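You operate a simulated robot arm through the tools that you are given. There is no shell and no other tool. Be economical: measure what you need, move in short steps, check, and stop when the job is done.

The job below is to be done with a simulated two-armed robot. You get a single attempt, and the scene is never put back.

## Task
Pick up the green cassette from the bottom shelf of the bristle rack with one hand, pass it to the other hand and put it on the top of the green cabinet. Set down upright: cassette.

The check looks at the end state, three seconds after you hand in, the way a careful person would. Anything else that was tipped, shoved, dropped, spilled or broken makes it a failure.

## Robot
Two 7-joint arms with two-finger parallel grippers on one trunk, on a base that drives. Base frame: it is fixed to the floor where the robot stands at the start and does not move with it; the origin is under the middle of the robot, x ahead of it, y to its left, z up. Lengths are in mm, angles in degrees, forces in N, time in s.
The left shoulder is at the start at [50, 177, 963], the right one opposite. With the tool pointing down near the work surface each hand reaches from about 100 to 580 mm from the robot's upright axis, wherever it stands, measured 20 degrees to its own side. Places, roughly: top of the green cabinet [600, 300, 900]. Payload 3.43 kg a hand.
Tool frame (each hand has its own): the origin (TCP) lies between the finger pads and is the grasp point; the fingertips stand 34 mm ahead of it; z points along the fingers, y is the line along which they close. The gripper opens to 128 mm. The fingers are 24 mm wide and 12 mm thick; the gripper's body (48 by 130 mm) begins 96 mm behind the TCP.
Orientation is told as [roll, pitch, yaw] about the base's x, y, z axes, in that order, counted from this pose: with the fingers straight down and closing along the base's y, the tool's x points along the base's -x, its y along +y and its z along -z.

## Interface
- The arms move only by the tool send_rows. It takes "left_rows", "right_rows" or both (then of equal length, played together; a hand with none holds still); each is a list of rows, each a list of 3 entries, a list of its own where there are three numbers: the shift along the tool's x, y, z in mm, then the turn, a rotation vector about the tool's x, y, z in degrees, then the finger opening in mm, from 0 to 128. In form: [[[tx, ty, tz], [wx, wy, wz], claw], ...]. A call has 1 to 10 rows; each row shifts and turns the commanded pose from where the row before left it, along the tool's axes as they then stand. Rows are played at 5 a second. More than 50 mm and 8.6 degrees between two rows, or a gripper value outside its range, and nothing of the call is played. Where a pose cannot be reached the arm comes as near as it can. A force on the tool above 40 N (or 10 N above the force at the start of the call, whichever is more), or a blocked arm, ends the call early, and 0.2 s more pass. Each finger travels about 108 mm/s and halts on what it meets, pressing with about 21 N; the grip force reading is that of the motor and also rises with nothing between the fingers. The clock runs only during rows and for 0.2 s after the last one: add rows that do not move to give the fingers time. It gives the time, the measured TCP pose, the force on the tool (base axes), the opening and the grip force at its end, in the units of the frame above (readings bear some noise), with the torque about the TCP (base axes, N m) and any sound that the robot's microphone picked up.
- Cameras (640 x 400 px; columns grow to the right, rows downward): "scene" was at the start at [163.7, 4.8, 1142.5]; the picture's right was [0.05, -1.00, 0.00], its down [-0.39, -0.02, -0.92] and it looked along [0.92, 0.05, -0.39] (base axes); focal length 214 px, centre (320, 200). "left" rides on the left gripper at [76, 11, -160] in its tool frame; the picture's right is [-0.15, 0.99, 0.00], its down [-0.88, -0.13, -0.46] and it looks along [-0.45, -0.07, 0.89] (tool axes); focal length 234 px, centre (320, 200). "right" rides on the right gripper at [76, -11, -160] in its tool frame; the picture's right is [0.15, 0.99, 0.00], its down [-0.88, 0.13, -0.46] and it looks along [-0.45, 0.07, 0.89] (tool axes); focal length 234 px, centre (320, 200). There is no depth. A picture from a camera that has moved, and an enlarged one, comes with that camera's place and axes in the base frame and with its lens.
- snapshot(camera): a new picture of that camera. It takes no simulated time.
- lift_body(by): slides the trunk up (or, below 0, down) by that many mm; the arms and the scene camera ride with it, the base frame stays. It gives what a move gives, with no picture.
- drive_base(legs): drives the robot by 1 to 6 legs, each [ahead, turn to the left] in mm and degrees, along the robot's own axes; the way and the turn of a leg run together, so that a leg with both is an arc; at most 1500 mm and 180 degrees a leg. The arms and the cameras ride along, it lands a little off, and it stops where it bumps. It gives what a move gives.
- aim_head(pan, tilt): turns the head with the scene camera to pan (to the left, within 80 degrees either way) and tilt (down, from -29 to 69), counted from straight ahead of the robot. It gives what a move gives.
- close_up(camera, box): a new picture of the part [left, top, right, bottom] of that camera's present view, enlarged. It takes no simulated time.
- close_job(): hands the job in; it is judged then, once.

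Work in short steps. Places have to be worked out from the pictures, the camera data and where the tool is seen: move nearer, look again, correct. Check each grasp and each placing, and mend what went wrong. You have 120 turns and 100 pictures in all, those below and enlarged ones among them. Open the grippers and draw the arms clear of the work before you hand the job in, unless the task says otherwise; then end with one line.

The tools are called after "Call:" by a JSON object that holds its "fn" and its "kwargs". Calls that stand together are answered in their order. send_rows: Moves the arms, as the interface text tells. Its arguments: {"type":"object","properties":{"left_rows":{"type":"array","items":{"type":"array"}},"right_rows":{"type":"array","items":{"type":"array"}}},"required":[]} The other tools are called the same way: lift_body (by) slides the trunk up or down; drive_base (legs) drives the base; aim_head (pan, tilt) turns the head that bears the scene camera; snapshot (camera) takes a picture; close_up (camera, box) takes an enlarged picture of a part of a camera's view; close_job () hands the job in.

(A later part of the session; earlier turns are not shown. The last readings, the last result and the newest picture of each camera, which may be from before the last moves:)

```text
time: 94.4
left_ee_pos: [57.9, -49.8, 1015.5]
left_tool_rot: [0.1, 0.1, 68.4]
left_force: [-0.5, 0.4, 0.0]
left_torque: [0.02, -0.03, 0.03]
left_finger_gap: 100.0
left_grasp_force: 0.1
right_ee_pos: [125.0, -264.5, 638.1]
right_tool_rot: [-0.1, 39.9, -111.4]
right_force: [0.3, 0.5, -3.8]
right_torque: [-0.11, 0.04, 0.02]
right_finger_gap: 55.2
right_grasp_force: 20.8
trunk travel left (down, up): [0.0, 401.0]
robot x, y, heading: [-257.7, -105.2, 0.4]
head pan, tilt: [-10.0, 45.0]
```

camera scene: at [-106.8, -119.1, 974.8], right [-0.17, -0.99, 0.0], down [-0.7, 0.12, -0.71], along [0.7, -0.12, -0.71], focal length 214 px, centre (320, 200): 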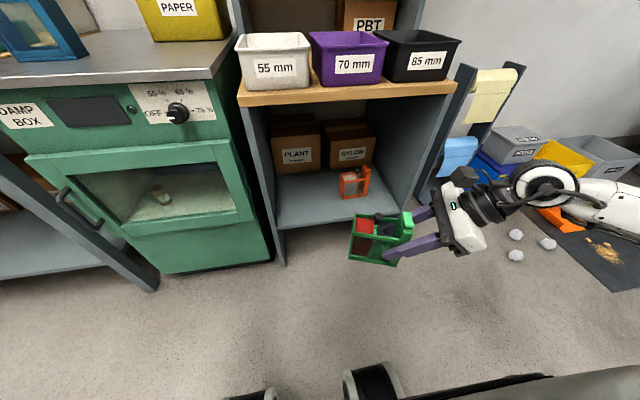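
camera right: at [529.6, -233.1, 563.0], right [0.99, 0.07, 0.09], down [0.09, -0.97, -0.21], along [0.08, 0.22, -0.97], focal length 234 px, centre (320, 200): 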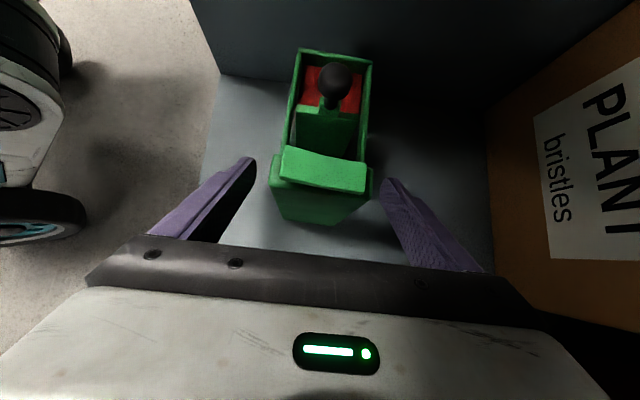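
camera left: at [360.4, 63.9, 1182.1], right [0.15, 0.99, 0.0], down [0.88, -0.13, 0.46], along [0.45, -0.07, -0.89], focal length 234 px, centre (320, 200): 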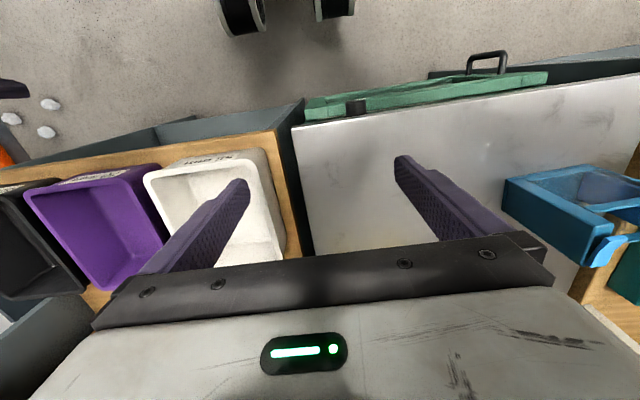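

Both are in place. I lower the left hand to about (190,-60,800) and tilt it 30° so its fingers point right-down.

Call:
{"fn": "send_rows", "kwargs": {"left_rows": [[[-6.5, -21, 36], [0, 0, 0], 100], [[-6.5, -21, 36], [0, 0, 0], 100], [[-6.5, -21, 36], [0, 0, 0], 100], [[-6.5, -21, 36], [0, 0, 0], 100], [[-6.5, -21, 36], [0, 0, 0], 100], [[-6.5, -21, 36], [0, 0, 0], 100], [[0, 0, 0], [0, 7.5, 0], 100], [[0, 0, 0], [0, 7.5, 0], 100], [[0, 0, 0], [0, 7.5, 0], 100], [[0, 0, 0], [0, 7.5, 0], 100]]}}

Call:
{"fn": "snapshot", "kwargs": {"camera": "scene"}}

Call:
{"fn": "snapshot", "kwargs": {"camera": "left"}}

```text
time: 96.6
left_ee_pos: [190.7, -60.2, 799.6]
left_tool_rot: [0.0, 30.1, 68.4]
left_force: [0.6, -0.5, -0.7]
left_torque: [0.06, -0.04, -0.01]
left_finger_gap: 99.9
left_grasp_force: 0.0
right_ee_pos: [123.4, -265.8, 639.9]
right_tool_rot: [0.1, 40.0, -111.3]
right_force: [0.0, 0.5, -4.8]
right_torque: [-0.1, 0.05, 0.0]
right_finger_gap: 55.1
right_grasp_force: 21.0
trunk travel left (down, up): [0.0, 401.0]
robot x, y, heading: [-256.5, -103.8, 0.2]
head pan, tilt: [-10.0, 45.0]
```

```text
48 pictures are left
camera scene: at [-106.9, -119.0, 974.8], right [-0.17, -0.99, 0.0], down [-0.7, 0.12, -0.71], along [0.7, -0.12, -0.71], focal length 214 px, centre (320, 200)
```

scene: 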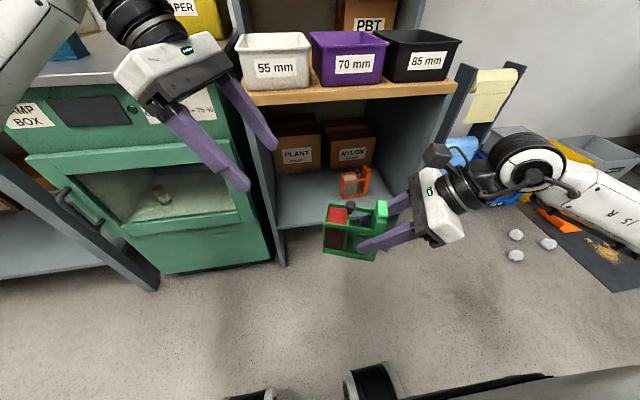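

```text
47 pictures are left
camera left: at [184.3, -43.1, 977.2], right [-0.87, 0.48, -0.07], down [0.49, 0.87, -0.05], along [0.04, -0.08, -1.0], focal length 234 px, centre (320, 200)
```

left: 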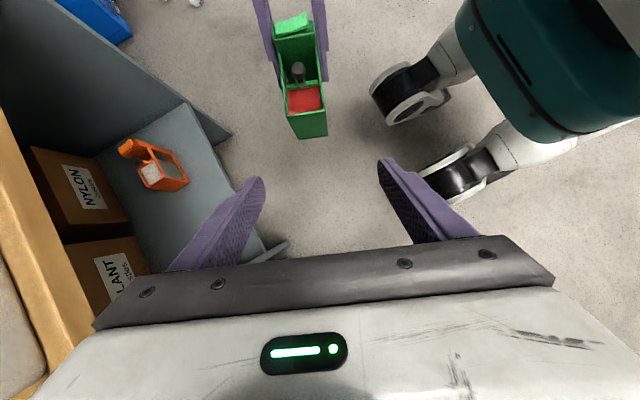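

The left view shows the cassette's free end at about (157,-182), centre line matched. I move to a staging point 100 mm back along the left tool axis.

Call:
{"fn": "send_rows", "kwargs": {"left_rows": [[[8.7, -4.3, 43], [0, 0, 0], 100], [[8.7, -4.3, 43], [0, 0, 0], 100], [[8.7, -4.3, 43], [0, 0, 0], 100], [[0, 0, 0], [0, 0, 0], 100]]}}

Call:
{"fn": "snapshot", "kwargs": {"camera": "left"}}

Call:
{"fn": "snapshot", "kwargs": {"camera": "scene"}}

```text
time: 97.6
left_ee_pos: [169.0, -147.1, 701.7]
left_tool_rot: [0.0, 30.0, 68.4]
left_force: [0.0, -0.5, -0.5]
left_torque: [0.02, 0.02, 0.03]
left_finger_gap: 100.1
left_grasp_force: 0.0
right_ee_pos: [124.2, -264.5, 638.8]
right_tool_rot: [-0.1, 39.9, -111.4]
right_force: [0.2, -0.1, -4.2]
right_torque: [-0.06, 0.01, -0.01]
right_finger_gap: 54.9
right_grasp_force: 21.2
trunk travel left (down, up): [0.0, 401.0]
robot x, y, heading: [-263.6, -107.2, 0.6]
head pan, tilt: [-10.0, 45.0]
```

```text
46 pictures are left
camera left: at [163.4, -129.9, 879.0], right [-0.87, 0.48, -0.07], down [0.49, 0.87, -0.05], along [0.04, -0.08, -1.0], focal length 234 px, centre (320, 200)
```

left: 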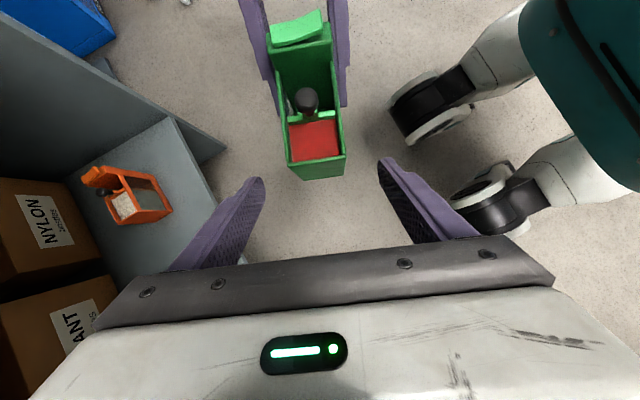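

```text
45 pictures are left
camera scene: at [-106.8, -119.0, 974.7], right [-0.17, -0.99, 0.0], down [-0.7, 0.12, -0.71], along [0.7, -0.12, -0.71], focal length 214 px, centre (320, 200)
```

scene: 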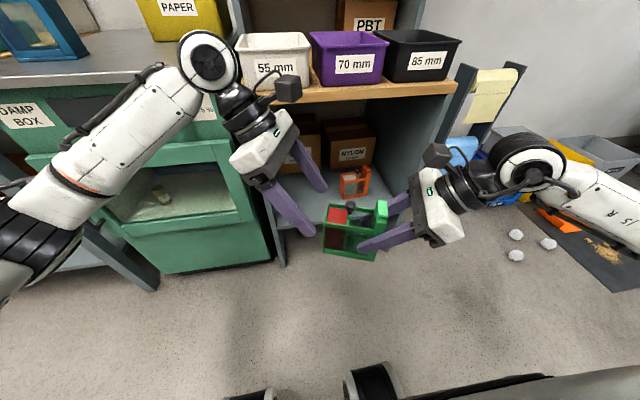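

Nearly centred, with a −4 mm shift along tool y needed. I advance 60 mm and check.

Call:
{"fn": "send_rows", "kwargs": {"left_rows": [[[0, -4, 0], [0, 0, 0], 100], [[0, 0, 30], [0, 0, 0], 100], [[0, 0, 30], [0, 0, 0], 100], [[0, 0, 0], [0, 0, 0], 100]]}}

Call:
{"fn": "snapshot", "kwargs": {"camera": "left"}}

```text
time: 98.6
left_ee_pos: [162.0, -176.4, 650.7]
left_tool_rot: [0.0, 30.0, 68.3]
left_force: [-0.2, 0.4, -0.2]
left_torque: [0.01, 0.02, -0.02]
left_finger_gap: 100.1
left_grasp_force: 0.0
right_ee_pos: [123.9, -264.0, 638.1]
right_tool_rot: [0.1, 39.9, -111.5]
right_force: [-0.1, -0.1, -4.3]
right_torque: [-0.1, 0.06, 0.01]
right_finger_gap: 54.8
right_grasp_force: 21.2
trunk travel left (down, up): [0.0, 401.0]
robot x, y, heading: [-258.7, -108.5, 0.5]
head pan, tilt: [-10.0, 45.0]
```

```text
44 pictures are left
camera left: at [156.4, -159.6, 827.8], right [-0.87, 0.48, -0.07], down [0.49, 0.87, -0.05], along [0.04, -0.08, -1.0], focal length 234 px, centre (320, 200)
```

left: 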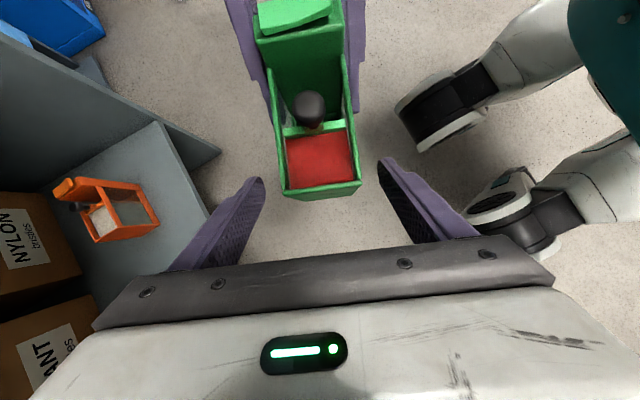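

Well centred. I advance the last 38 mm and close the left fingers.

Call:
{"fn": "send_rows", "kwargs": {"left_rows": [[[0, 0, 20], [0, 0, 0], 100], [[0, 0, 18], [0, 0, 0], 100], [[0, 0, 0], [0, 0, 0], 100], [[0, 0, 0], [0, 0, 0], 80], [[0, 0, 0], [0, 0, 0], 65], [[0, 0, 0], [0, 0, 0], 50], [[0, 0, 0], [0, 0, 0], 35], [[0, 0, 0], [0, 0, 0], 35], [[0, 0, 0], [0, 0, 0], 35]]}}

Call:
{"fn": "close_up", "kwargs": {"camera": "scene", "box": [260, 140, 460, 280]}}

Call:
{"fn": "snapshot", "kwargs": {"camera": "left"}}

```text
time: 100.6
left_ee_pos: [155.3, -193.5, 617.0]
left_tool_rot: [-0.1, 30.0, 68.2]
left_force: [-11.7, 8.4, 1.7]
left_torque: [-0.91, -0.68, -0.34]
left_finger_gap: 54.9
left_grasp_force: 21.0
right_ee_pos: [124.5, -266.0, 638.4]
right_tool_rot: [0.1, 39.9, -111.5]
right_force: [11.5, -7.8, -4.8]
right_torque: [0.53, 0.5, -0.78]
right_finger_gap: 54.8
right_grasp_force: 20.8
trunk travel left (down, up): [0.0, 401.0]
robot x, y, heading: [-254.9, -105.3, 0.2]
head pan, tilt: [-10.0, 45.0]
```

```text
2.86 times, centred on (360, 210) of scene
camera zoom: at [-106.8, -119.0, 974.7], right [-0.17, -0.99, 0.0], down [-0.7, 0.12, -0.71], along [0.7, -0.12, -0.71], focal length 613 px, centre (206, 171)
```

zoom: 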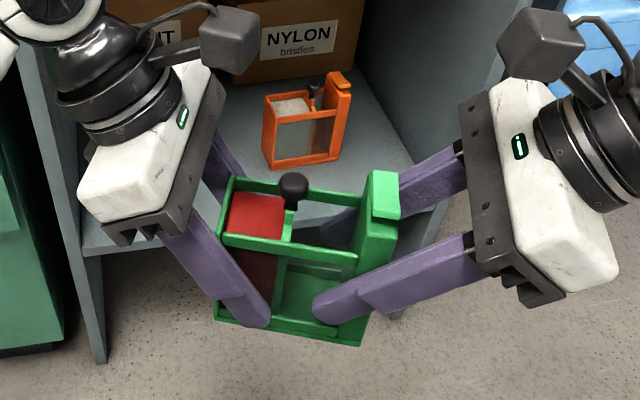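

```text
42 pictures are left
camera left: at [148.8, -176.6, 794.6], right [-0.87, 0.49, -0.07], down [0.49, 0.87, -0.05], along [0.04, -0.08, -1.0], focal length 234 px, centre (320, 200)
```

left: 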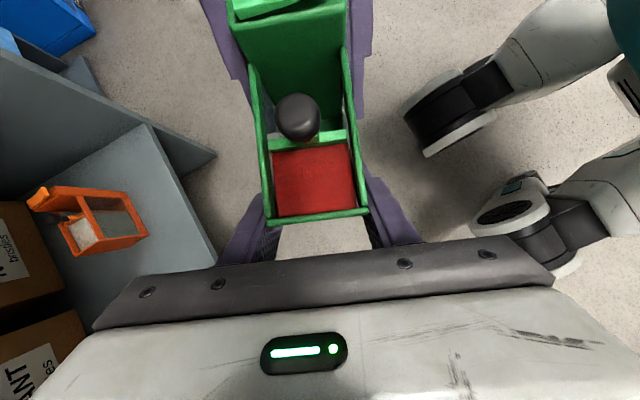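

Both hands grip, with about 14 N of internal side load. I ease the left hand 2 mm along its closing line to relieve it.

Call:
{"fn": "send_rows", "kwargs": {"left_rows": [[[0, 2, 0], [0, 0, 0], 35], [[0, 0, 0], [0, 0, 0], 35]]}}

```text
time: 101.2
left_ee_pos: [153.4, -192.5, 616.3]
left_tool_rot: [0.1, 30.0, 68.3]
left_force: [-11.0, 5.1, 1.9]
left_torque: [-0.31, -0.06, -0.22]
left_finger_gap: 54.8
left_grasp_force: 20.9
right_ee_pos: [125.4, -265.3, 639.2]
right_tool_rot: [0.1, 40.0, -111.4]
right_force: [10.7, -5.0, -6.8]
right_torque: [-0.11, -0.08, -0.63]
right_finger_gap: 54.8
right_grasp_force: 20.6
trunk travel left (down, up): [0.0, 401.0]
robot x, y, heading: [-255.3, -106.1, 0.6]
head pan, tilt: [-10.0, 45.0]
```

It's dropping. I ease another 2 mm, then open the right hand just slightly.

Call:
{"fn": "send_rows", "kwargs": {"left_rows": [[[0, 2, 0], [0, 0, 0], 35], [[0, 0, 0], [0, 0, 0], 35], [[0, 0, 0], [0, 0, 0], 35], [[0, 0, 0], [0, 0, 0], 35], [[0, 0, 0], [0, 0, 0], 35]], "right_rows": [[[0, 0, 0], [0, 0, 0], 35], [[0, 0, 0], [0, 0, 0], 35], [[0, 0, 0], [0, 0, 0], 62], [[0, 0, 0], [0, 0, 0], 80], [[0, 0, 0], [0, 0, 0], 100]]}}

Call:
{"fn": "close_up", "kwargs": {"camera": "scene", "box": [260, 140, 460, 280]}}

```text
time: 102.4
left_ee_pos: [152.6, -192.1, 616.9]
left_tool_rot: [-0.1, 30.0, 68.4]
left_force: [0.3, -0.1, -0.2]
left_torque: [0.15, -0.11, 0.04]
left_finger_gap: 54.7
left_grasp_force: 20.5
right_ee_pos: [122.8, -264.0, 639.7]
right_tool_rot: [0.1, 39.9, -111.4]
right_force: [-0.3, -0.4, -0.5]
right_torque: [0.0, 0.0, -0.02]
right_finger_gap: 100.0
right_grasp_force: 0.1
trunk travel left (down, up): [0.0, 401.0]
robot x, y, heading: [-258.6, -107.1, 0.4]
head pan, tilt: [-10.0, 45.0]
```

```text
2.86 times, centred on (360, 210) of scene
camera zoom: at [-106.8, -119.0, 974.7], right [-0.17, -0.99, 0.0], down [-0.7, 0.12, -0.71], along [0.7, -0.12, -0.71], focal length 613 px, centre (206, 171)
```

zoom: 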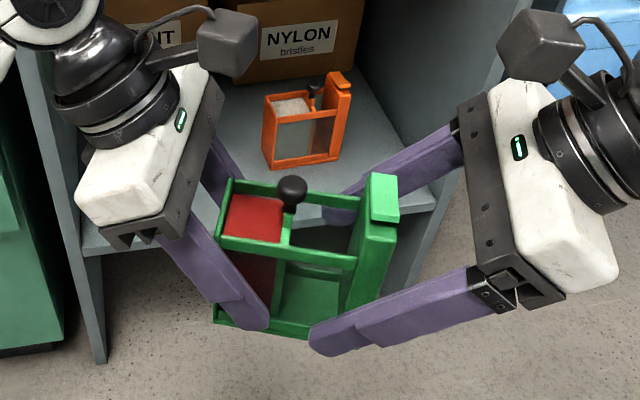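

The left hand holds it. I withdraw the right hand along its tool axis and to the right.

Call:
{"fn": "send_rows", "kwargs": {"right_rows": [[[0, 0, -25], [0, 0, 0], 100], [[0, 0, -40], [0, 0, 0], 100], [[0, 0, -40], [0, 0, 0], 100], [[-20, 0, -30], [0, 0, 0], 100], [[-30, 0, -20], [0, 0, 0], 60], [[0, 0, 0], [0, 0, 0], 60]]}}

Call:
{"fn": "snapshot", "kwargs": {"camera": "scene"}}

```text
time: 103.8
left_ee_pos: [151.8, -192.0, 617.3]
left_tool_rot: [0.1, 29.9, 68.3]
left_force: [0.1, -0.6, 0.0]
left_torque: [0.17, -0.08, -0.01]
left_finger_gap: 54.9
left_grasp_force: 21.1
right_ee_pos: [74.4, -390.5, 724.0]
right_tool_rot: [0.0, 39.9, -111.5]
right_force: [1.2, 0.6, -0.3]
right_torque: [-0.02, 0.04, 0.03]
right_finger_gap: 59.9
right_grasp_force: 0.0
trunk travel left (down, up): [0.0, 401.0]
robot x, y, heading: [-257.0, -104.2, 0.3]
head pan, tilt: [-10.0, 45.0]
```

```text
40 pictures are left
camera scene: at [-106.9, -119.0, 974.8], right [-0.17, -0.99, 0.0], down [-0.7, 0.12, -0.71], along [0.7, -0.12, -0.71], focal length 214 px, centre (320, 200)
```

scene: 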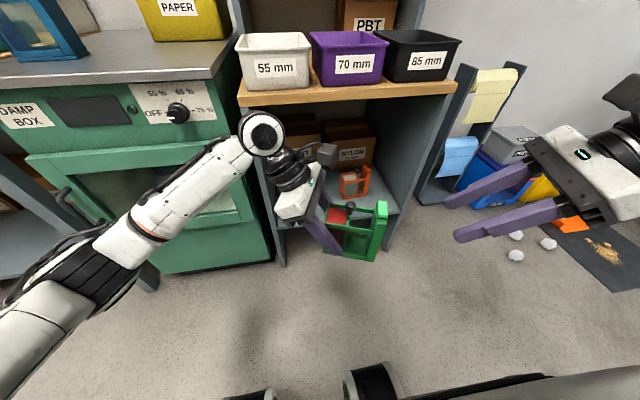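

The left hand holds the cassette level. I tuck the right hand back and down, then raise the trunk so the cassette clears the cabinet top.

Call:
{"fn": "send_rows", "kwargs": {"right_rows": [[[-36, -7.5, 9], [0, 0, 0], 40], [[-36, -7.5, 9], [0, 0, 0], 40], [[-36, -7.5, 9], [0, 0, 0], 40], [[-36, -7.5, 9], [0, 0, 0], 40], [[0, 0, 0], [0, 0, 0], 40]]}}

Call:
{"fn": "lift_body", "kwargs": {"by": 200}}

Call:
{"fn": "lift_body", "kwargs": {"by": 200}}

Call:
{"fn": "aim_head", "kwargs": {"pan": 15, "tilt": 40}}

Call:
{"fn": "snapshot", "kwargs": {"camera": "scene"}}

```text
time: 105.0
left_ee_pos: [152.3, -191.5, 617.4]
left_tool_rot: [0.0, 30.0, 68.3]
left_force: [0.5, -0.7, 0.4]
left_torque: [0.2, -0.1, -0.01]
left_finger_gap: 54.8
left_grasp_force: 20.7
right_ee_pos: [15.3, -461.3, 604.0]
right_tool_rot: [0.0, 40.0, -111.4]
right_force: [0.0, 0.6, 0.1]
right_torque: [0.01, -0.02, 0.01]
right_finger_gap: 39.8
right_grasp_force: 0.1
trunk travel left (down, up): [0.0, 401.0]
robot x, y, heading: [-257.3, -106.9, 0.7]
head pan, tilt: [-10.0, 45.0]
```

```text
time: 107.2
left_ee_pos: [152.2, -191.2, 816.5]
left_tool_rot: [0.0, 30.0, 68.4]
left_force: [0.3, 0.4, -3.7]
left_torque: [0.16, -0.05, 0.01]
left_finger_gap: 54.9
left_grasp_force: 21.7
right_ee_pos: [15.2, -461.6, 803.2]
right_tool_rot: [0.1, 39.9, -111.4]
right_force: [-1.0, -0.7, 1.0]
right_torque: [-0.02, 0.03, -0.01]
right_finger_gap: 39.9
right_grasp_force: 0.0
trunk travel left (down, up): [-200.0, 201.0]
robot x, y, heading: [-257.1, -106.1, 0.3]
head pan, tilt: [-10.0, 45.0]
```

```text
time: 109.4
left_ee_pos: [152.4, -191.5, 1017.0]
left_tool_rot: [0.0, 30.0, 68.4]
left_force: [0.0, 0.2, -3.3]
left_torque: [0.2, -0.08, -0.01]
left_finger_gap: 54.9
left_grasp_force: 21.2
right_ee_pos: [15.8, -461.6, 1004.0]
right_tool_rot: [0.0, 39.8, -111.3]
right_force: [-0.2, -0.2, 0.1]
right_torque: [-0.04, 0.0, -0.01]
right_finger_gap: 39.9
right_grasp_force: 0.1
trunk travel left (down, up): [-400.0, 1.0]
robot x, y, heading: [-260.3, -107.7, 0.4]
head pan, tilt: [-10.0, 45.0]
```

```text
time: 110.2
left_ee_pos: [153.1, -191.0, 1018.4]
left_tool_rot: [0.0, 30.0, 68.4]
left_force: [-0.3, -0.7, -3.2]
left_torque: [0.21, -0.06, -0.02]
left_finger_gap: 55.0
left_grasp_force: 21.5
right_ee_pos: [16.2, -461.0, 1003.2]
right_tool_rot: [0.0, 39.9, -111.4]
right_force: [0.2, 0.0, -0.2]
right_torque: [0.03, 0.03, -0.02]
right_finger_gap: 39.8
right_grasp_force: 0.0
trunk travel left (down, up): [-400.0, 1.0]
robot x, y, heading: [-257.9, -104.8, 0.3]
head pan, tilt: [15.0, 40.0]
```

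```text
39 pictures are left
camera scene: at [-104.9, -82.9, 1382.0], right [0.26, -0.96, 0.0], down [-0.62, -0.17, -0.77], along [0.74, 0.2, -0.64], focal length 214 px, centre (320, 200)
```

scene: 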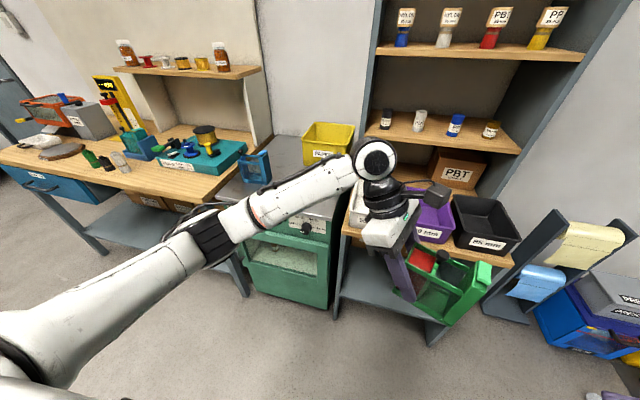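

Good overview. The free area on the cabinet is about x 420–650, y 40–270 (blue box corner near (522,280), yellow bin behind x≈650). I extend the left arm 60 mm forward so the robot can stand further back.

Call:
{"fn": "send_rows", "kwargs": {"left_rows": [[[-9.5, -28, -5.5], [0, 0, 0], 35], [[-9.5, -28, -5.5], [0, 0, 0], 35], [[0, 0, 0], [0, 0, 0], 35]]}}

```text
time: 111.0
left_ee_pos: [211.3, -191.0, 1017.7]
left_tool_rot: [0.0, 30.0, 68.3]
left_force: [0.1, -1.0, -3.8]
left_torque: [0.21, -0.07, 0.0]
left_finger_gap: 55.0
left_grasp_force: 20.7
right_ee_pos: [16.0, -460.4, 1003.9]
right_tool_rot: [0.0, 40.0, -111.3]
right_force: [-0.6, -0.8, -0.8]
right_torque: [0.04, 0.02, 0.0]
right_finger_gap: 39.8
right_grasp_force: 0.1
trunk travel left (down, up): [-400.0, 1.0]
robot x, y, heading: [-261.1, -105.5, 0.2]
head pan, tilt: [15.0, 40.0]
```

Reached. I now drive around to stand in front of the cabinet: turn left 81°, go 377 mm, turn back.

Call:
{"fn": "drive_base", "kwargs": {"legs": [[0, 81], [377, 0], [0, -81]]}}

Call:
{"fn": "aim_head", "kwargs": {"pan": 0, "tilt": 42}}

Call:
{"fn": "snapshot", "kwargs": {"camera": "scene"}}

```text
time: 120.4
left_ee_pos: [264.4, 191.2, 1017.6]
left_tool_rot: [0.0, 30.0, 69.0]
left_force: [0.5, 0.7, -3.3]
left_torque: [0.18, -0.09, 0.04]
left_finger_gap: 54.7
left_grasp_force: 20.6
right_ee_pos: [73.4, -80.9, 1004.1]
right_tool_rot: [0.0, 39.8, -110.9]
right_force: [0.6, 0.2, 0.0]
right_torque: [0.04, 0.01, -0.03]
right_finger_gap: 39.8
right_grasp_force: 0.1
trunk travel left (down, up): [-400.0, 1.0]
robot x, y, heading: [-203.5, 272.7, 0.9]
head pan, tilt: [15.0, 40.0]
```

```text
time: 121.2
left_ee_pos: [265.6, 191.9, 1015.9]
left_tool_rot: [0.0, 30.0, 69.0]
left_force: [0.7, -0.7, -4.4]
left_torque: [0.16, -0.06, -0.02]
left_finger_gap: 55.0
left_grasp_force: 21.0
right_ee_pos: [72.2, -80.8, 1002.8]
right_tool_rot: [0.0, 39.9, -110.9]
right_force: [0.1, 0.8, -0.7]
right_torque: [-0.01, 0.02, 0.0]
right_finger_gap: 39.7
right_grasp_force: 0.0
trunk travel left (down, up): [-400.0, 1.0]
robot x, y, heading: [-205.7, 269.5, 0.8]
head pan, tilt: [0.0, 42.0]
```

```text
38 pictures are left
camera scene: at [-49.3, 274.5, 1379.1], right [0.02, -1.0, 0.0], down [-0.67, -0.01, -0.74], along [0.74, 0.01, -0.67], focal length 214 px, centre (320, 200)
```

scene: 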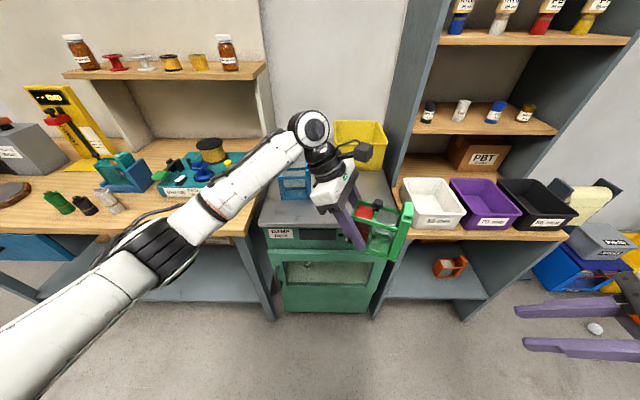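

Clear path. I shift the left hand 38 mm to the right for clearance from the blue box, then drive forward 180 mm and look.

Call:
{"fn": "send_rows", "kwargs": {"left_rows": [[[15.3, -7, 8.9], [0, 0, 0], 35], [[15.3, -7, 8.9], [0, 0, 0], 35], [[0, 0, 0], [0, 0, 0], 35]]}}

Call:
{"fn": "drive_base", "kwargs": {"legs": [[180, 0]]}}

Call:
{"fn": "snapshot", "kwargs": {"camera": "scene"}}

Call:
{"fn": "snapshot", "kwargs": {"camera": "left"}}

```text
time: 122.0
left_ee_pos: [268.2, 152.8, 1016.2]
left_tool_rot: [0.0, 30.0, 69.0]
left_force: [1.1, -0.3, -3.9]
left_torque: [0.18, -0.09, -0.03]
left_finger_gap: 55.0
left_grasp_force: 21.1
right_ee_pos: [72.4, -80.9, 1004.4]
right_tool_rot: [-0.1, 39.9, -110.9]
right_force: [-0.3, -0.3, -0.1]
right_torque: [-0.02, 0.02, 0.0]
right_finger_gap: 39.8
right_grasp_force: 0.0
trunk travel left (down, up): [-400.0, 1.0]
robot x, y, heading: [-200.2, 271.2, 0.9]
head pan, tilt: [0.0, 42.0]
```

```text
time: 123.5
left_ee_pos: [446.0, 154.8, 1016.0]
left_tool_rot: [0.1, 30.1, 69.0]
left_force: [0.3, 0.3, -4.9]
left_torque: [0.19, -0.05, -0.02]
left_finger_gap: 55.0
left_grasp_force: 20.8
right_ee_pos: [251.4, -77.8, 1003.8]
right_tool_rot: [-0.1, 39.8, -110.9]
right_force: [-0.3, 0.0, -0.2]
right_torque: [-0.02, -0.01, -0.01]
right_finger_gap: 40.0
right_grasp_force: 0.0
trunk travel left (down, up): [-400.0, 1.0]
robot x, y, heading: [-29.1, 277.1, 0.8]
head pan, tilt: [0.0, 42.0]
```

```text
37 pictures are left
camera scene: at [129.7, 277.3, 1378.9], right [0.02, -1.0, 0.0], down [-0.67, -0.01, -0.74], along [0.74, 0.01, -0.67], focal length 214 px, centre (320, 200)
```

scene: 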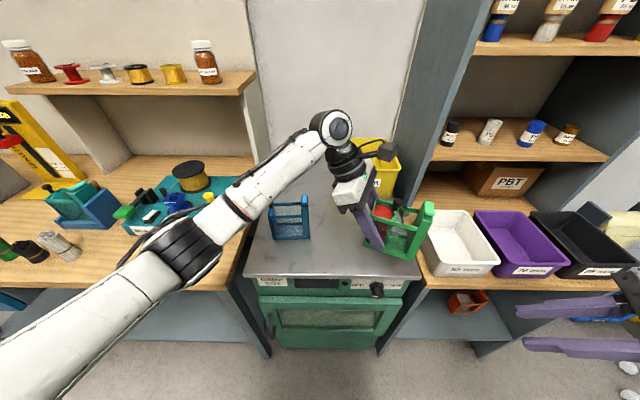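

```text
36 pictures are left
camera left: at [440.2, 172.0, 1194.2], right [-0.88, 0.47, -0.07], down [0.48, 0.88, -0.05], along [0.04, -0.07, -1.0], focal length 234 px, centre (320, 200)
```

left: 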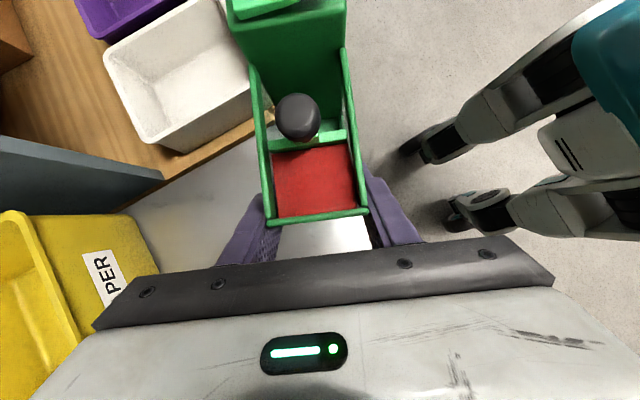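

The cassette would now overlap the front corner region, so I go 75 mm further in.

Call:
{"fn": "drive_base", "kwargs": {"legs": [[75, 0]]}}

Call:
{"fn": "snapshot", "kwargs": {"camera": "scene"}}

Call:
{"fn": "snapshot", "kwargs": {"camera": "left"}}

```text
time: 124.5
left_ee_pos: [521.0, 156.5, 1017.2]
left_tool_rot: [0.2, 30.0, 69.0]
left_force: [0.6, -1.6, -4.7]
left_torque: [0.2, -0.07, -0.04]
left_finger_gap: 55.2
left_grasp_force: 21.2
right_ee_pos: [326.2, -78.0, 1003.5]
right_tool_rot: [-0.1, 39.9, -110.9]
right_force: [1.0, 0.0, -0.3]
right_torque: [-0.02, 0.0, 0.01]
right_finger_gap: 40.1
right_grasp_force: 0.0
trunk travel left (down, up): [-400.0, 1.0]
robot x, y, heading: [47.9, 273.3, 0.9]
head pan, tilt: [0.0, 42.0]
```

```text
35 pictures are left
camera scene: at [204.2, 278.5, 1378.9], right [0.02, -1.0, 0.0], down [-0.67, -0.01, -0.74], along [0.74, 0.01, -0.67], focal length 214 px, centre (320, 200)
```

scene: 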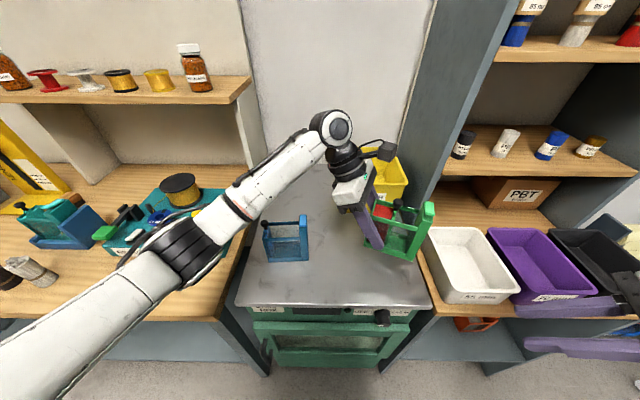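

```text
34 pictures are left
camera left: at [514.6, 173.2, 1194.1], right [-0.88, 0.47, -0.07], down [0.48, 0.88, -0.05], along [0.04, -0.07, -1.0], focal length 234 px, centre (320, 200)
```

left: 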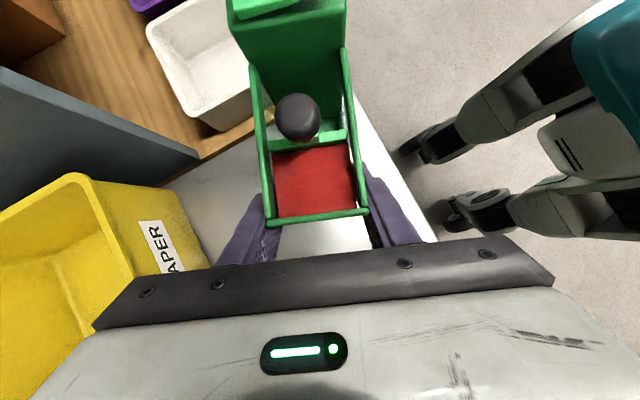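

The corner is at about (422,33) and the cassette footprint sits inside it with ~40 mm margin. I move 25 mm further forward for safety and lower the trunk 40 mm.

Call:
{"fn": "send_rows", "kwargs": {"left_rows": [[[-8, -23, -5], [0, 0, 0], 35], [[0, 0, 0], [0, 0, 0], 35]]}}

Call:
{"fn": "lift_body", "kwargs": {"by": -40}}

Call:
{"fn": "close_up", "kwargs": {"camera": "scene", "box": [320, 160, 480, 280]}}

```text
time: 125.1
left_ee_pos: [543.5, 157.9, 1017.8]
left_tool_rot: [0.0, 30.0, 68.8]
left_force: [0.0, 0.3, -3.8]
left_torque: [0.19, -0.08, -0.02]
left_finger_gap: 55.1
left_grasp_force: 20.9
right_ee_pos: [324.5, -76.2, 1003.3]
right_tool_rot: [0.0, 39.9, -110.9]
right_force: [1.3, 0.3, 0.5]
right_torque: [0.0, 0.01, 0.01]
right_finger_gap: 40.0
right_grasp_force: 0.0
trunk travel left (down, up): [-400.0, 1.0]
robot x, y, heading: [44.4, 277.6, 1.1]
head pan, tilt: [0.0, 42.0]
```

```text
time: 126.0
left_ee_pos: [545.0, 156.5, 977.9]
left_tool_rot: [0.0, 29.9, 68.9]
left_force: [-0.8, 0.0, -3.3]
left_torque: [0.21, -0.04, -0.03]
left_finger_gap: 54.8
left_grasp_force: 21.3
right_ee_pos: [324.8, -76.1, 964.2]
right_tool_rot: [0.0, 39.9, -110.9]
right_force: [0.3, 0.0, 0.2]
right_torque: [0.01, 0.04, 0.01]
right_finger_gap: 40.3
right_grasp_force: 0.0
trunk travel left (down, up): [-360.0, 41.0]
robot x, y, heading: [47.7, 275.8, 0.9]
head pan, tilt: [0.0, 42.0]
```

```text
3.33 times, centred on (400, 220) of scene
camera zoom: at [203.1, 278.6, 1339.1], right [0.02, -1.0, 0.0], down [-0.67, -0.01, -0.74], along [0.74, 0.01, -0.67], focal length 715 px, centre (53, 133)
```

zoom: 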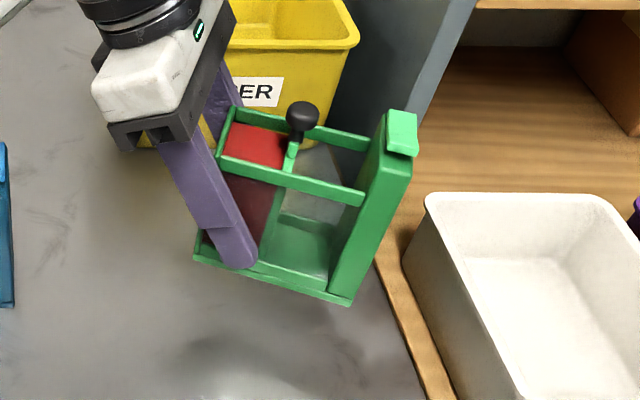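

Level, bottom at about z≈922. I lower by small arm steps, watching force for contact.

Call:
{"fn": "send_rows", "kwargs": {"left_rows": [[[-2, 0, 3.46], [0, 0, 0], 35], [[-2, 0, 3.46], [0, 0, 0], 35], [[-2, 0, 3.46], [0, 0, 0], 35], [[-2, 0, 3.46], [0, 0, 0], 35], [[0, 0, 0], [0, 0, 0], 35]]}}

Call:
{"fn": "close_up", "kwargs": {"camera": "scene", "box": [320, 160, 480, 280]}}

```text
time: 127.2
left_ee_pos: [542.7, 156.5, 960.7]
left_tool_rot: [0.2, 30.1, 68.9]
left_force: [-0.4, -1.2, -3.9]
left_torque: [0.16, -0.09, 0.0]
left_finger_gap: 54.8
left_grasp_force: 21.3
right_ee_pos: [325.7, -76.2, 964.1]
right_tool_rot: [0.0, 39.8, -110.9]
right_force: [-1.3, -0.1, 0.4]
right_torque: [-0.01, 0.0, 0.01]
right_finger_gap: 40.0
right_grasp_force: 0.1
trunk travel left (down, up): [-360.0, 41.0]
robot x, y, heading: [50.5, 275.1, 0.6]
head pan, tilt: [0.0, 42.0]
```

```text
3.33 times, centred on (400, 220) of scene
camera zoom: at [203.2, 278.5, 1339.1], right [0.02, -1.0, 0.0], down [-0.67, -0.01, -0.74], along [0.74, 0.01, -0.67], focal length 715 px, centre (53, 133)
```

zoom: 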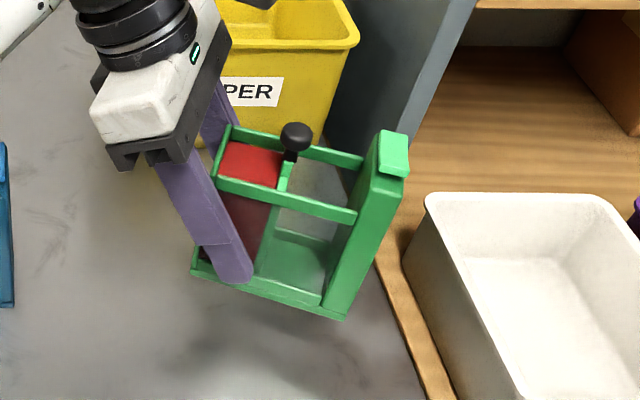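

No contact yet, bottom at ~904. I continue in finer steps.

Call:
{"fn": "send_rows", "kwargs": {"left_rows": [[[-1.25, 0, 2.17], [0, 0, 0], 35], [[-1.25, 0, 2.17], [0, 0, 0], 35], [[-1.25, 0, 2.17], [0, 0, 0], 35], [[-1.25, 0, 2.17], [0, 0, 0], 35], [[0, 0, 0], [0, 0, 0], 35]]}}

```text
time: 128.4
left_ee_pos: [543.8, 156.7, 951.7]
left_tool_rot: [0.1, 30.0, 69.0]
left_force: [-0.3, -0.6, -4.0]
left_torque: [0.2, -0.06, 0.01]
left_finger_gap: 54.6
left_grasp_force: 21.6
right_ee_pos: [325.2, -76.5, 963.3]
right_tool_rot: [-0.1, 40.0, -110.8]
right_force: [0.3, -0.4, 0.3]
right_torque: [-0.02, 0.03, -0.02]
right_finger_gap: 40.0
right_grasp_force: 0.1
trunk travel left (down, up): [-360.0, 41.0]
robot x, y, heading: [45.8, 273.3, 0.7]
head pan, tilt: [0.0, 42.0]
```

Still free (−4 N). I go on down.

Call:
{"fn": "send_rows", "kwargs": {"left_rows": [[[-1, 0, 1.73], [0, 0, 0], 35], [[-1, 0, 1.73], [0, 0, 0], 35], [[-1, 0, 1.73], [0, 0, 0], 35], [[-1, 0, 1.73], [0, 0, 0], 35], [[0, 0, 0], [0, 0, 0], 35]]}}

Call:
{"fn": "close_up", "kwargs": {"camera": "scene", "box": [320, 160, 480, 280]}}

```text
time: 129.6
left_ee_pos: [544.6, 156.7, 943.9]
left_tool_rot: [0.0, 30.0, 69.0]
left_force: [0.9, -0.5, -4.1]
left_torque: [0.2, -0.05, 0.01]
left_finger_gap: 55.0
left_grasp_force: 21.3
right_ee_pos: [325.8, -77.1, 964.3]
right_tool_rot: [0.0, 39.8, -111.0]
right_force: [0.5, 0.5, 0.1]
right_torque: [0.0, -0.05, -0.02]
right_finger_gap: 39.9
right_grasp_force: 0.0
trunk travel left (down, up): [-360.0, 41.0]
robot x, y, heading: [48.7, 275.3, 0.6]
head pan, tilt: [0.0, 42.0]
```

```text
3.33 times, centred on (400, 220) of scene
camera zoom: at [203.3, 278.5, 1339.1], right [0.02, -1.0, 0.0], down [-0.67, -0.01, -0.74], along [0.74, 0.01, -0.67], focal length 715 px, centre (53, 133)
```

zoom: 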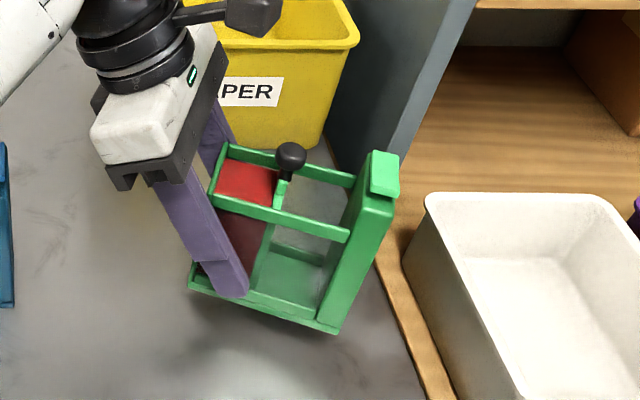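

Shadow still separated, no contact. I continue 10 mm in 2 mm steps.

Call:
{"fn": "send_rows", "kwargs": {"left_rows": [[[-1, 0, 1.73], [0, 0, 0], 35], [[-1, 0, 1.73], [0, 0, 0], 35], [[-1, 0, 1.73], [0, 0, 0], 35], [[-1, 0, 1.73], [0, 0, 0], 35], [[-1, 0, 1.73], [0, 0, 0], 35], [[0, 0, 0], [0, 0, 0], 35]]}}

Call:
{"fn": "close_up", "kwargs": {"camera": "scene", "box": [320, 160, 480, 280]}}

```text
time: 131.0
left_ee_pos: [544.0, 157.2, 933.3]
left_tool_rot: [0.0, 30.1, 68.8]
left_force: [-0.4, 0.2, -4.6]
left_torque: [0.18, -0.1, -0.03]
left_finger_gap: 54.9
left_grasp_force: 20.3
right_ee_pos: [325.1, -76.2, 963.4]
right_tool_rot: [0.1, 40.0, -111.0]
right_force: [0.0, -0.2, 0.4]
right_torque: [0.01, 0.0, -0.03]
right_finger_gap: 39.8
right_grasp_force: 0.2
trunk travel left (down, up): [-360.0, 41.0]
robot x, y, heading: [49.0, 275.5, 0.9]
head pan, tilt: [0.0, 42.0]
```

```text
3.33 times, centred on (400, 220) of scene
camera zoom: at [203.3, 278.5, 1339.1], right [0.02, -1.0, 0.0], down [-0.67, -0.01, -0.74], along [0.74, 0.01, -0.67], focal length 715 px, centre (53, 133)
```

zoom: 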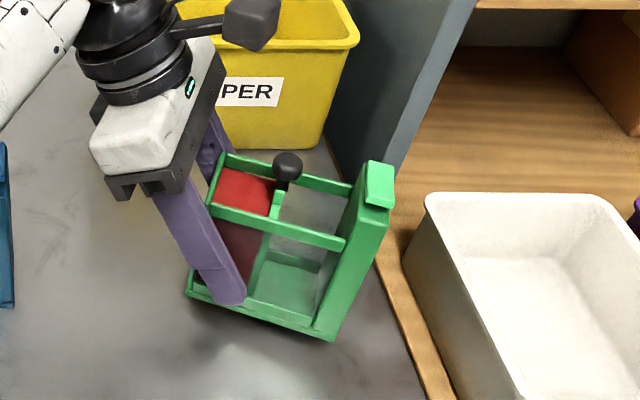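

Still free. I continue 10 mm more with 2 mm steps.

Call:
{"fn": "send_rows", "kwargs": {"left_rows": [[[-1, 0, 1.73], [0, 0, 0], 35], [[-1, 0, 1.73], [0, 0, 0], 35], [[-1, 0, 1.73], [0, 0, 0], 35], [[-1, 0, 1.73], [0, 0, 0], 35], [[-1, 0, 1.73], [0, 0, 0], 35], [[0, 0, 0], [0, 0, 0], 35]]}}

Call:
{"fn": "close_up", "kwargs": {"camera": "scene", "box": [320, 180, 480, 280]}}

```text
time: 132.4
left_ee_pos: [543.6, 157.1, 923.7]
left_tool_rot: [0.0, 30.0, 69.1]
left_force: [0.5, 0.6, -4.6]
left_torque: [0.16, -0.1, 0.0]
left_finger_gap: 54.8
left_grasp_force: 21.3
right_ee_pos: [324.8, -76.5, 964.3]
right_tool_rot: [0.0, 40.0, -110.9]
right_force: [0.1, 0.4, -0.4]
right_torque: [0.0, 0.0, 0.0]
right_finger_gap: 39.7
right_grasp_force: 0.1
trunk travel left (down, up): [-360.0, 41.0]
robot x, y, heading: [48.7, 279.7, 0.8]
head pan, tilt: [0.0, 42.0]
```

```text
4.00 times, centred on (400, 230) of scene
camera zoom: at [203.3, 278.5, 1339.1], right [0.02, -1.0, 0.0], down [-0.67, -0.01, -0.74], along [0.74, 0.01, -0.67], focal length 858 px, centre (0, 80)
```

zoom: 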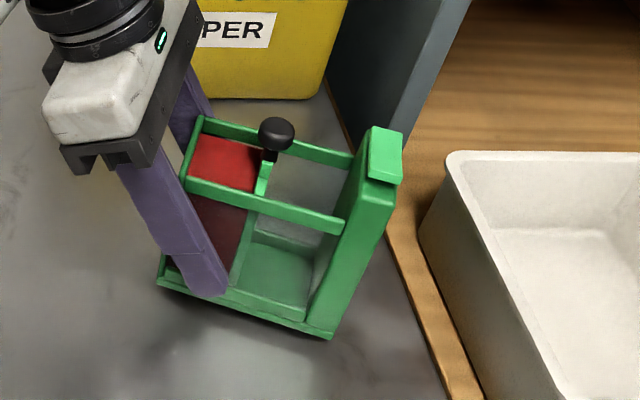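

Close now, with the shadow near the base. I continue.

Call:
{"fn": "send_rows", "kwargs": {"left_rows": [[[-1, 0, 1.73], [0, 0, 0], 35], [[-1, 0, 1.73], [0, 0, 0], 35], [[-1, 0, 1.73], [0, 0, 0], 35], [[-1, 0, 1.73], [0, 0, 0], 35], [[0, 0, 0], [0, 0, 0], 35]]}}

Call:
{"fn": "close_up", "kwargs": {"camera": "scene", "box": [320, 180, 480, 280]}}

```text
time: 133.6
left_ee_pos: [546.1, 159.4, 915.3]
left_tool_rot: [0.1, 29.7, 69.3]
left_force: [-0.4, 0.2, -3.9]
left_torque: [0.24, -0.08, 0.01]
left_finger_gap: 55.0
left_grasp_force: 21.3
right_ee_pos: [323.8, -77.1, 964.8]
right_tool_rot: [0.0, 39.9, -110.9]
right_force: [-0.3, -0.2, -0.5]
right_torque: [-0.01, 0.0, 0.02]
right_finger_gap: 39.9
right_grasp_force: 0.1
trunk travel left (down, up): [-360.0, 41.0]
robot x, y, heading: [47.2, 275.7, 0.9]
head pan, tilt: [0.0, 42.0]
```

```text
4.00 times, centred on (400, 230) of scene
camera zoom: at [203.2, 278.5, 1339.1], right [0.02, -1.0, 0.0], down [-0.67, -0.01, -0.74], along [0.74, 0.01, -0.67], focal length 858 px, centre (0, 80)
```

zoom: 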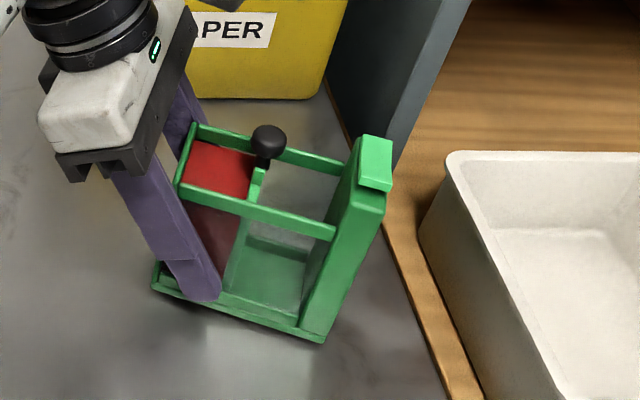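

The arm is near its reach limit (orientation drifting 0.3°), so I lower with the trunk from here in small steps.

Call:
{"fn": "lift_body", "kwargs": {"by": -4}}

Call:
{"fn": "lift_body", "kwargs": {"by": -3}}

Call:
{"fn": "close_up", "kwargs": {"camera": "scene", "box": [320, 180, 480, 280]}}

```text
time: 134.1
left_ee_pos: [546.5, 160.0, 911.8]
left_tool_rot: [0.0, 29.8, 69.2]
left_force: [-0.4, -0.8, -3.7]
left_torque: [0.19, -0.06, 0.0]
left_finger_gap: 54.9
left_grasp_force: 20.8
right_ee_pos: [325.3, -76.3, 960.0]
right_tool_rot: [0.0, 39.9, -110.9]
right_force: [0.8, 0.3, 0.2]
right_torque: [0.01, 0.04, 0.02]
right_finger_gap: 39.9
right_grasp_force: 0.1
trunk travel left (down, up): [-356.0, 45.0]
robot x, y, heading: [46.8, 278.0, 0.8]
head pan, tilt: [0.0, 42.0]
```

```text
time: 134.6
left_ee_pos: [545.7, 159.7, 909.5]
left_tool_rot: [-0.2, 30.0, 69.0]
left_force: [1.2, 1.3, 8.0]
left_torque: [-0.58, 0.5, 0.05]
left_finger_gap: 54.9
left_grasp_force: 21.1
right_ee_pos: [325.4, -76.9, 957.2]
right_tool_rot: [0.0, 39.9, -110.9]
right_force: [-0.2, -0.1, 0.4]
right_torque: [0.06, -0.01, -0.02]
right_finger_gap: 39.9
right_grasp_force: 0.0
trunk travel left (down, up): [-353.0, 48.0]
robot x, y, heading: [44.8, 278.1, 0.9]
head pan, tilt: [0.0, 42.0]
```

```text
4.00 times, centred on (400, 230) of scene
camera zoom: at [202.6, 279.0, 1332.3], right [0.02, -1.0, 0.0], down [-0.67, -0.01, -0.74], along [0.74, 0.01, -0.67], focal length 858 px, centre (0, 80)
```

zoom: 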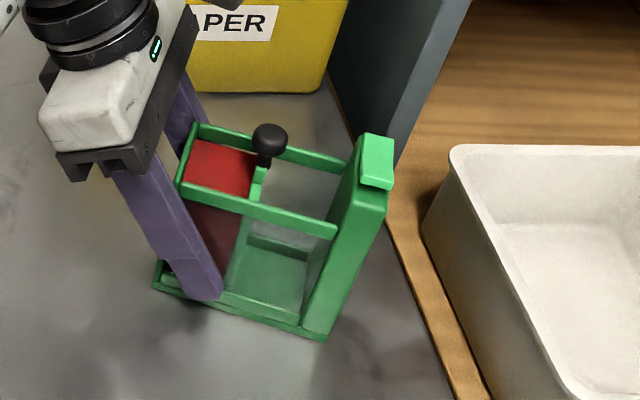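

Contact: force rose to +8 N, at the far (post) end first. I ease down 1 mm more, then open the left fingers slowly.

Call:
{"fn": "lift_body", "kwargs": {"by": -1}}

Call:
{"fn": "send_rows", "kwargs": {"left_rows": [[[0, 0, 0], [0, 0, 0], 53], [[0, 0, 0], [0, 0, 0], 56], [[0, 0, 0], [0, 0, 0], 59], [[0, 0, 0], [0, 0, 0], 65], [[0, 0, 0], [0, 0, 0], 80], [[0, 0, 0], [0, 0, 0], 96], [[0, 0, 0], [0, 0, 0], 96]]}}

Call:
{"fn": "close_up", "kwargs": {"camera": "scene", "box": [320, 180, 480, 280]}}

Call:
{"fn": "snapshot", "kwargs": {"camera": "left"}}

```text
time: 135.1
left_ee_pos: [545.3, 159.1, 910.9]
left_tool_rot: [-0.4, 30.0, 69.0]
left_force: [4.1, 3.1, 17.3]
left_torque: [-0.09, 0.54, -0.03]
left_finger_gap: 55.1
left_grasp_force: 20.9
right_ee_pos: [324.3, -76.2, 956.8]
right_tool_rot: [0.2, 39.9, -110.8]
right_force: [-0.6, -0.3, -0.1]
right_torque: [-0.02, -0.01, 0.0]
right_finger_gap: 40.1
right_grasp_force: 0.0
trunk travel left (down, up): [-352.0, 49.0]
robot x, y, heading: [46.0, 274.6, 1.4]
head pan, tilt: [0.0, 42.0]
```

```text
time: 136.7
left_ee_pos: [546.8, 158.4, 907.7]
left_tool_rot: [0.1, 29.9, 69.2]
left_force: [0.1, -0.9, -0.4]
left_torque: [-0.03, -0.02, 0.01]
left_finger_gap: 96.1
left_grasp_force: 0.1
right_ee_pos: [324.9, -76.6, 955.9]
right_tool_rot: [0.1, 40.0, -110.9]
right_force: [0.2, -0.4, 0.1]
right_torque: [0.0, 0.0, -0.03]
right_finger_gap: 39.6
right_grasp_force: 0.1
trunk travel left (down, up): [-352.0, 49.0]
robot x, y, heading: [49.5, 276.1, 1.1]
head pan, tilt: [0.0, 42.0]
```

```text
4.00 times, centred on (400, 230) of scene
camera zoom: at [202.9, 278.6, 1331.1], right [0.02, -1.0, 0.0], down [-0.67, -0.01, -0.74], along [0.74, 0.01, -0.67], focal length 858 px, centre (0, 80)
```

zoom: 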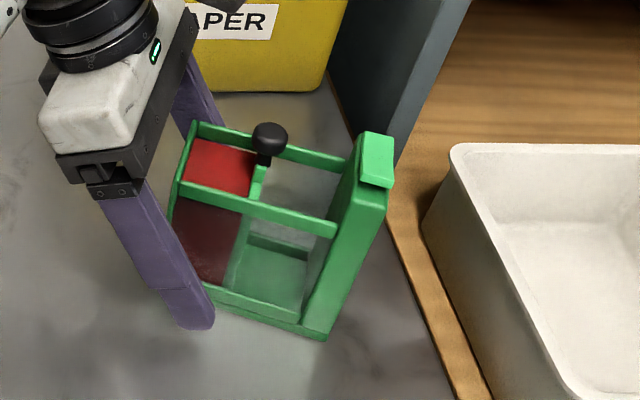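

```text
25 pictures are left
camera left: at [539.4, 175.3, 1084.4], right [-0.88, 0.47, -0.07], down [0.47, 0.88, -0.04], along [0.04, -0.07, -1.0], focal length 234 px, centre (320, 200)
```

left: 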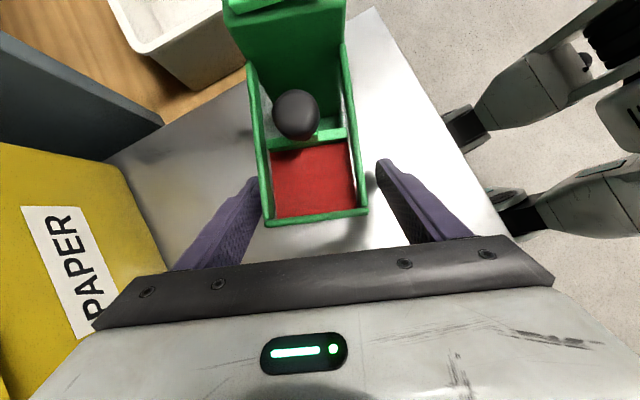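

The cassette stands upright and free. I open wider and retreat along the tool axis.

Call:
{"fn": "send_rows", "kwargs": {"left_rows": [[[0, 0, 0], [0, 0, 0], 115], [[0, 0, -15], [0, 0, 0], 115], [[0, 0, -30], [0, 0, 0], 115], [[0, 0, -35], [0, 0, 0], 115], [[0, 0, -35], [0, 0, 0], 115], [[0, 0, 0], [0, 0, 0], 115]]}}

Call:
{"fn": "snapshot", "kwargs": {"camera": "scene"}}

Call:
{"fn": "snapshot", "kwargs": {"camera": "left"}}

```text
time: 138.1
left_ee_pos: [568.1, 208.7, 1007.9]
left_tool_rot: [0.1, 30.0, 68.9]
left_force: [0.0, 0.2, 0.6]
left_torque: [0.0, -0.03, -0.01]
left_finger_gap: 114.8
left_grasp_force: 0.0
right_ee_pos: [325.0, -77.1, 956.1]
right_tool_rot: [0.0, 40.0, -110.9]
right_force: [0.7, 0.8, -0.4]
right_torque: [-0.03, -0.04, 0.0]
right_finger_gap: 39.7
right_grasp_force: 0.1
trunk travel left (down, up): [-352.0, 49.0]
robot x, y, heading: [46.1, 274.5, 0.8]
head pan, tilt: [0.0, 42.0]
```

```text
24 pictures are left
camera scene: at [202.9, 278.4, 1331.1], right [0.02, -1.0, 0.0], down [-0.67, -0.01, -0.74], along [0.74, 0.01, -0.67], focal length 214 px, centre (320, 200)
```

scene: 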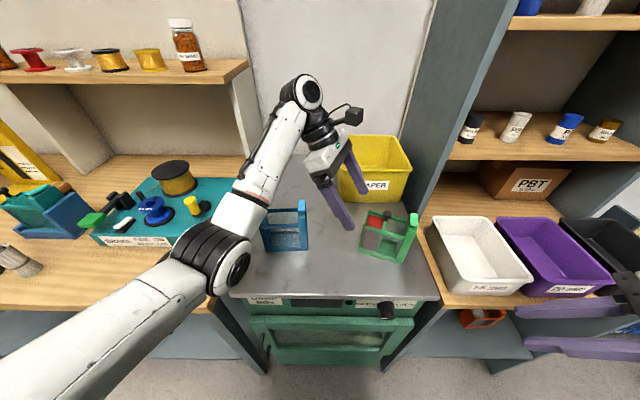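

```text
23 pictures are left
camera left: at [561.1, 225.6, 1185.0], right [-0.88, 0.47, -0.07], down [0.48, 0.88, -0.05], along [0.04, -0.07, -1.0], focal length 234 px, centre (320, 200)
```

left: 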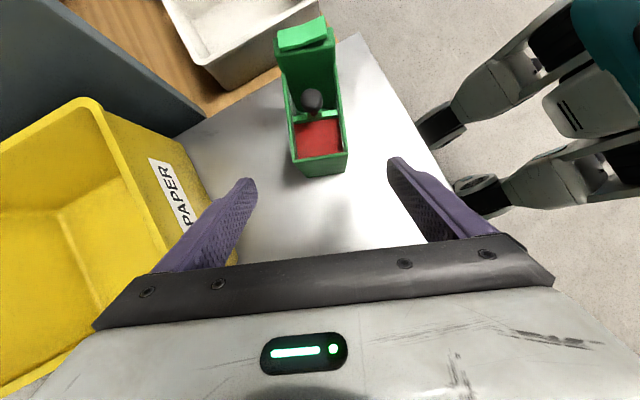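

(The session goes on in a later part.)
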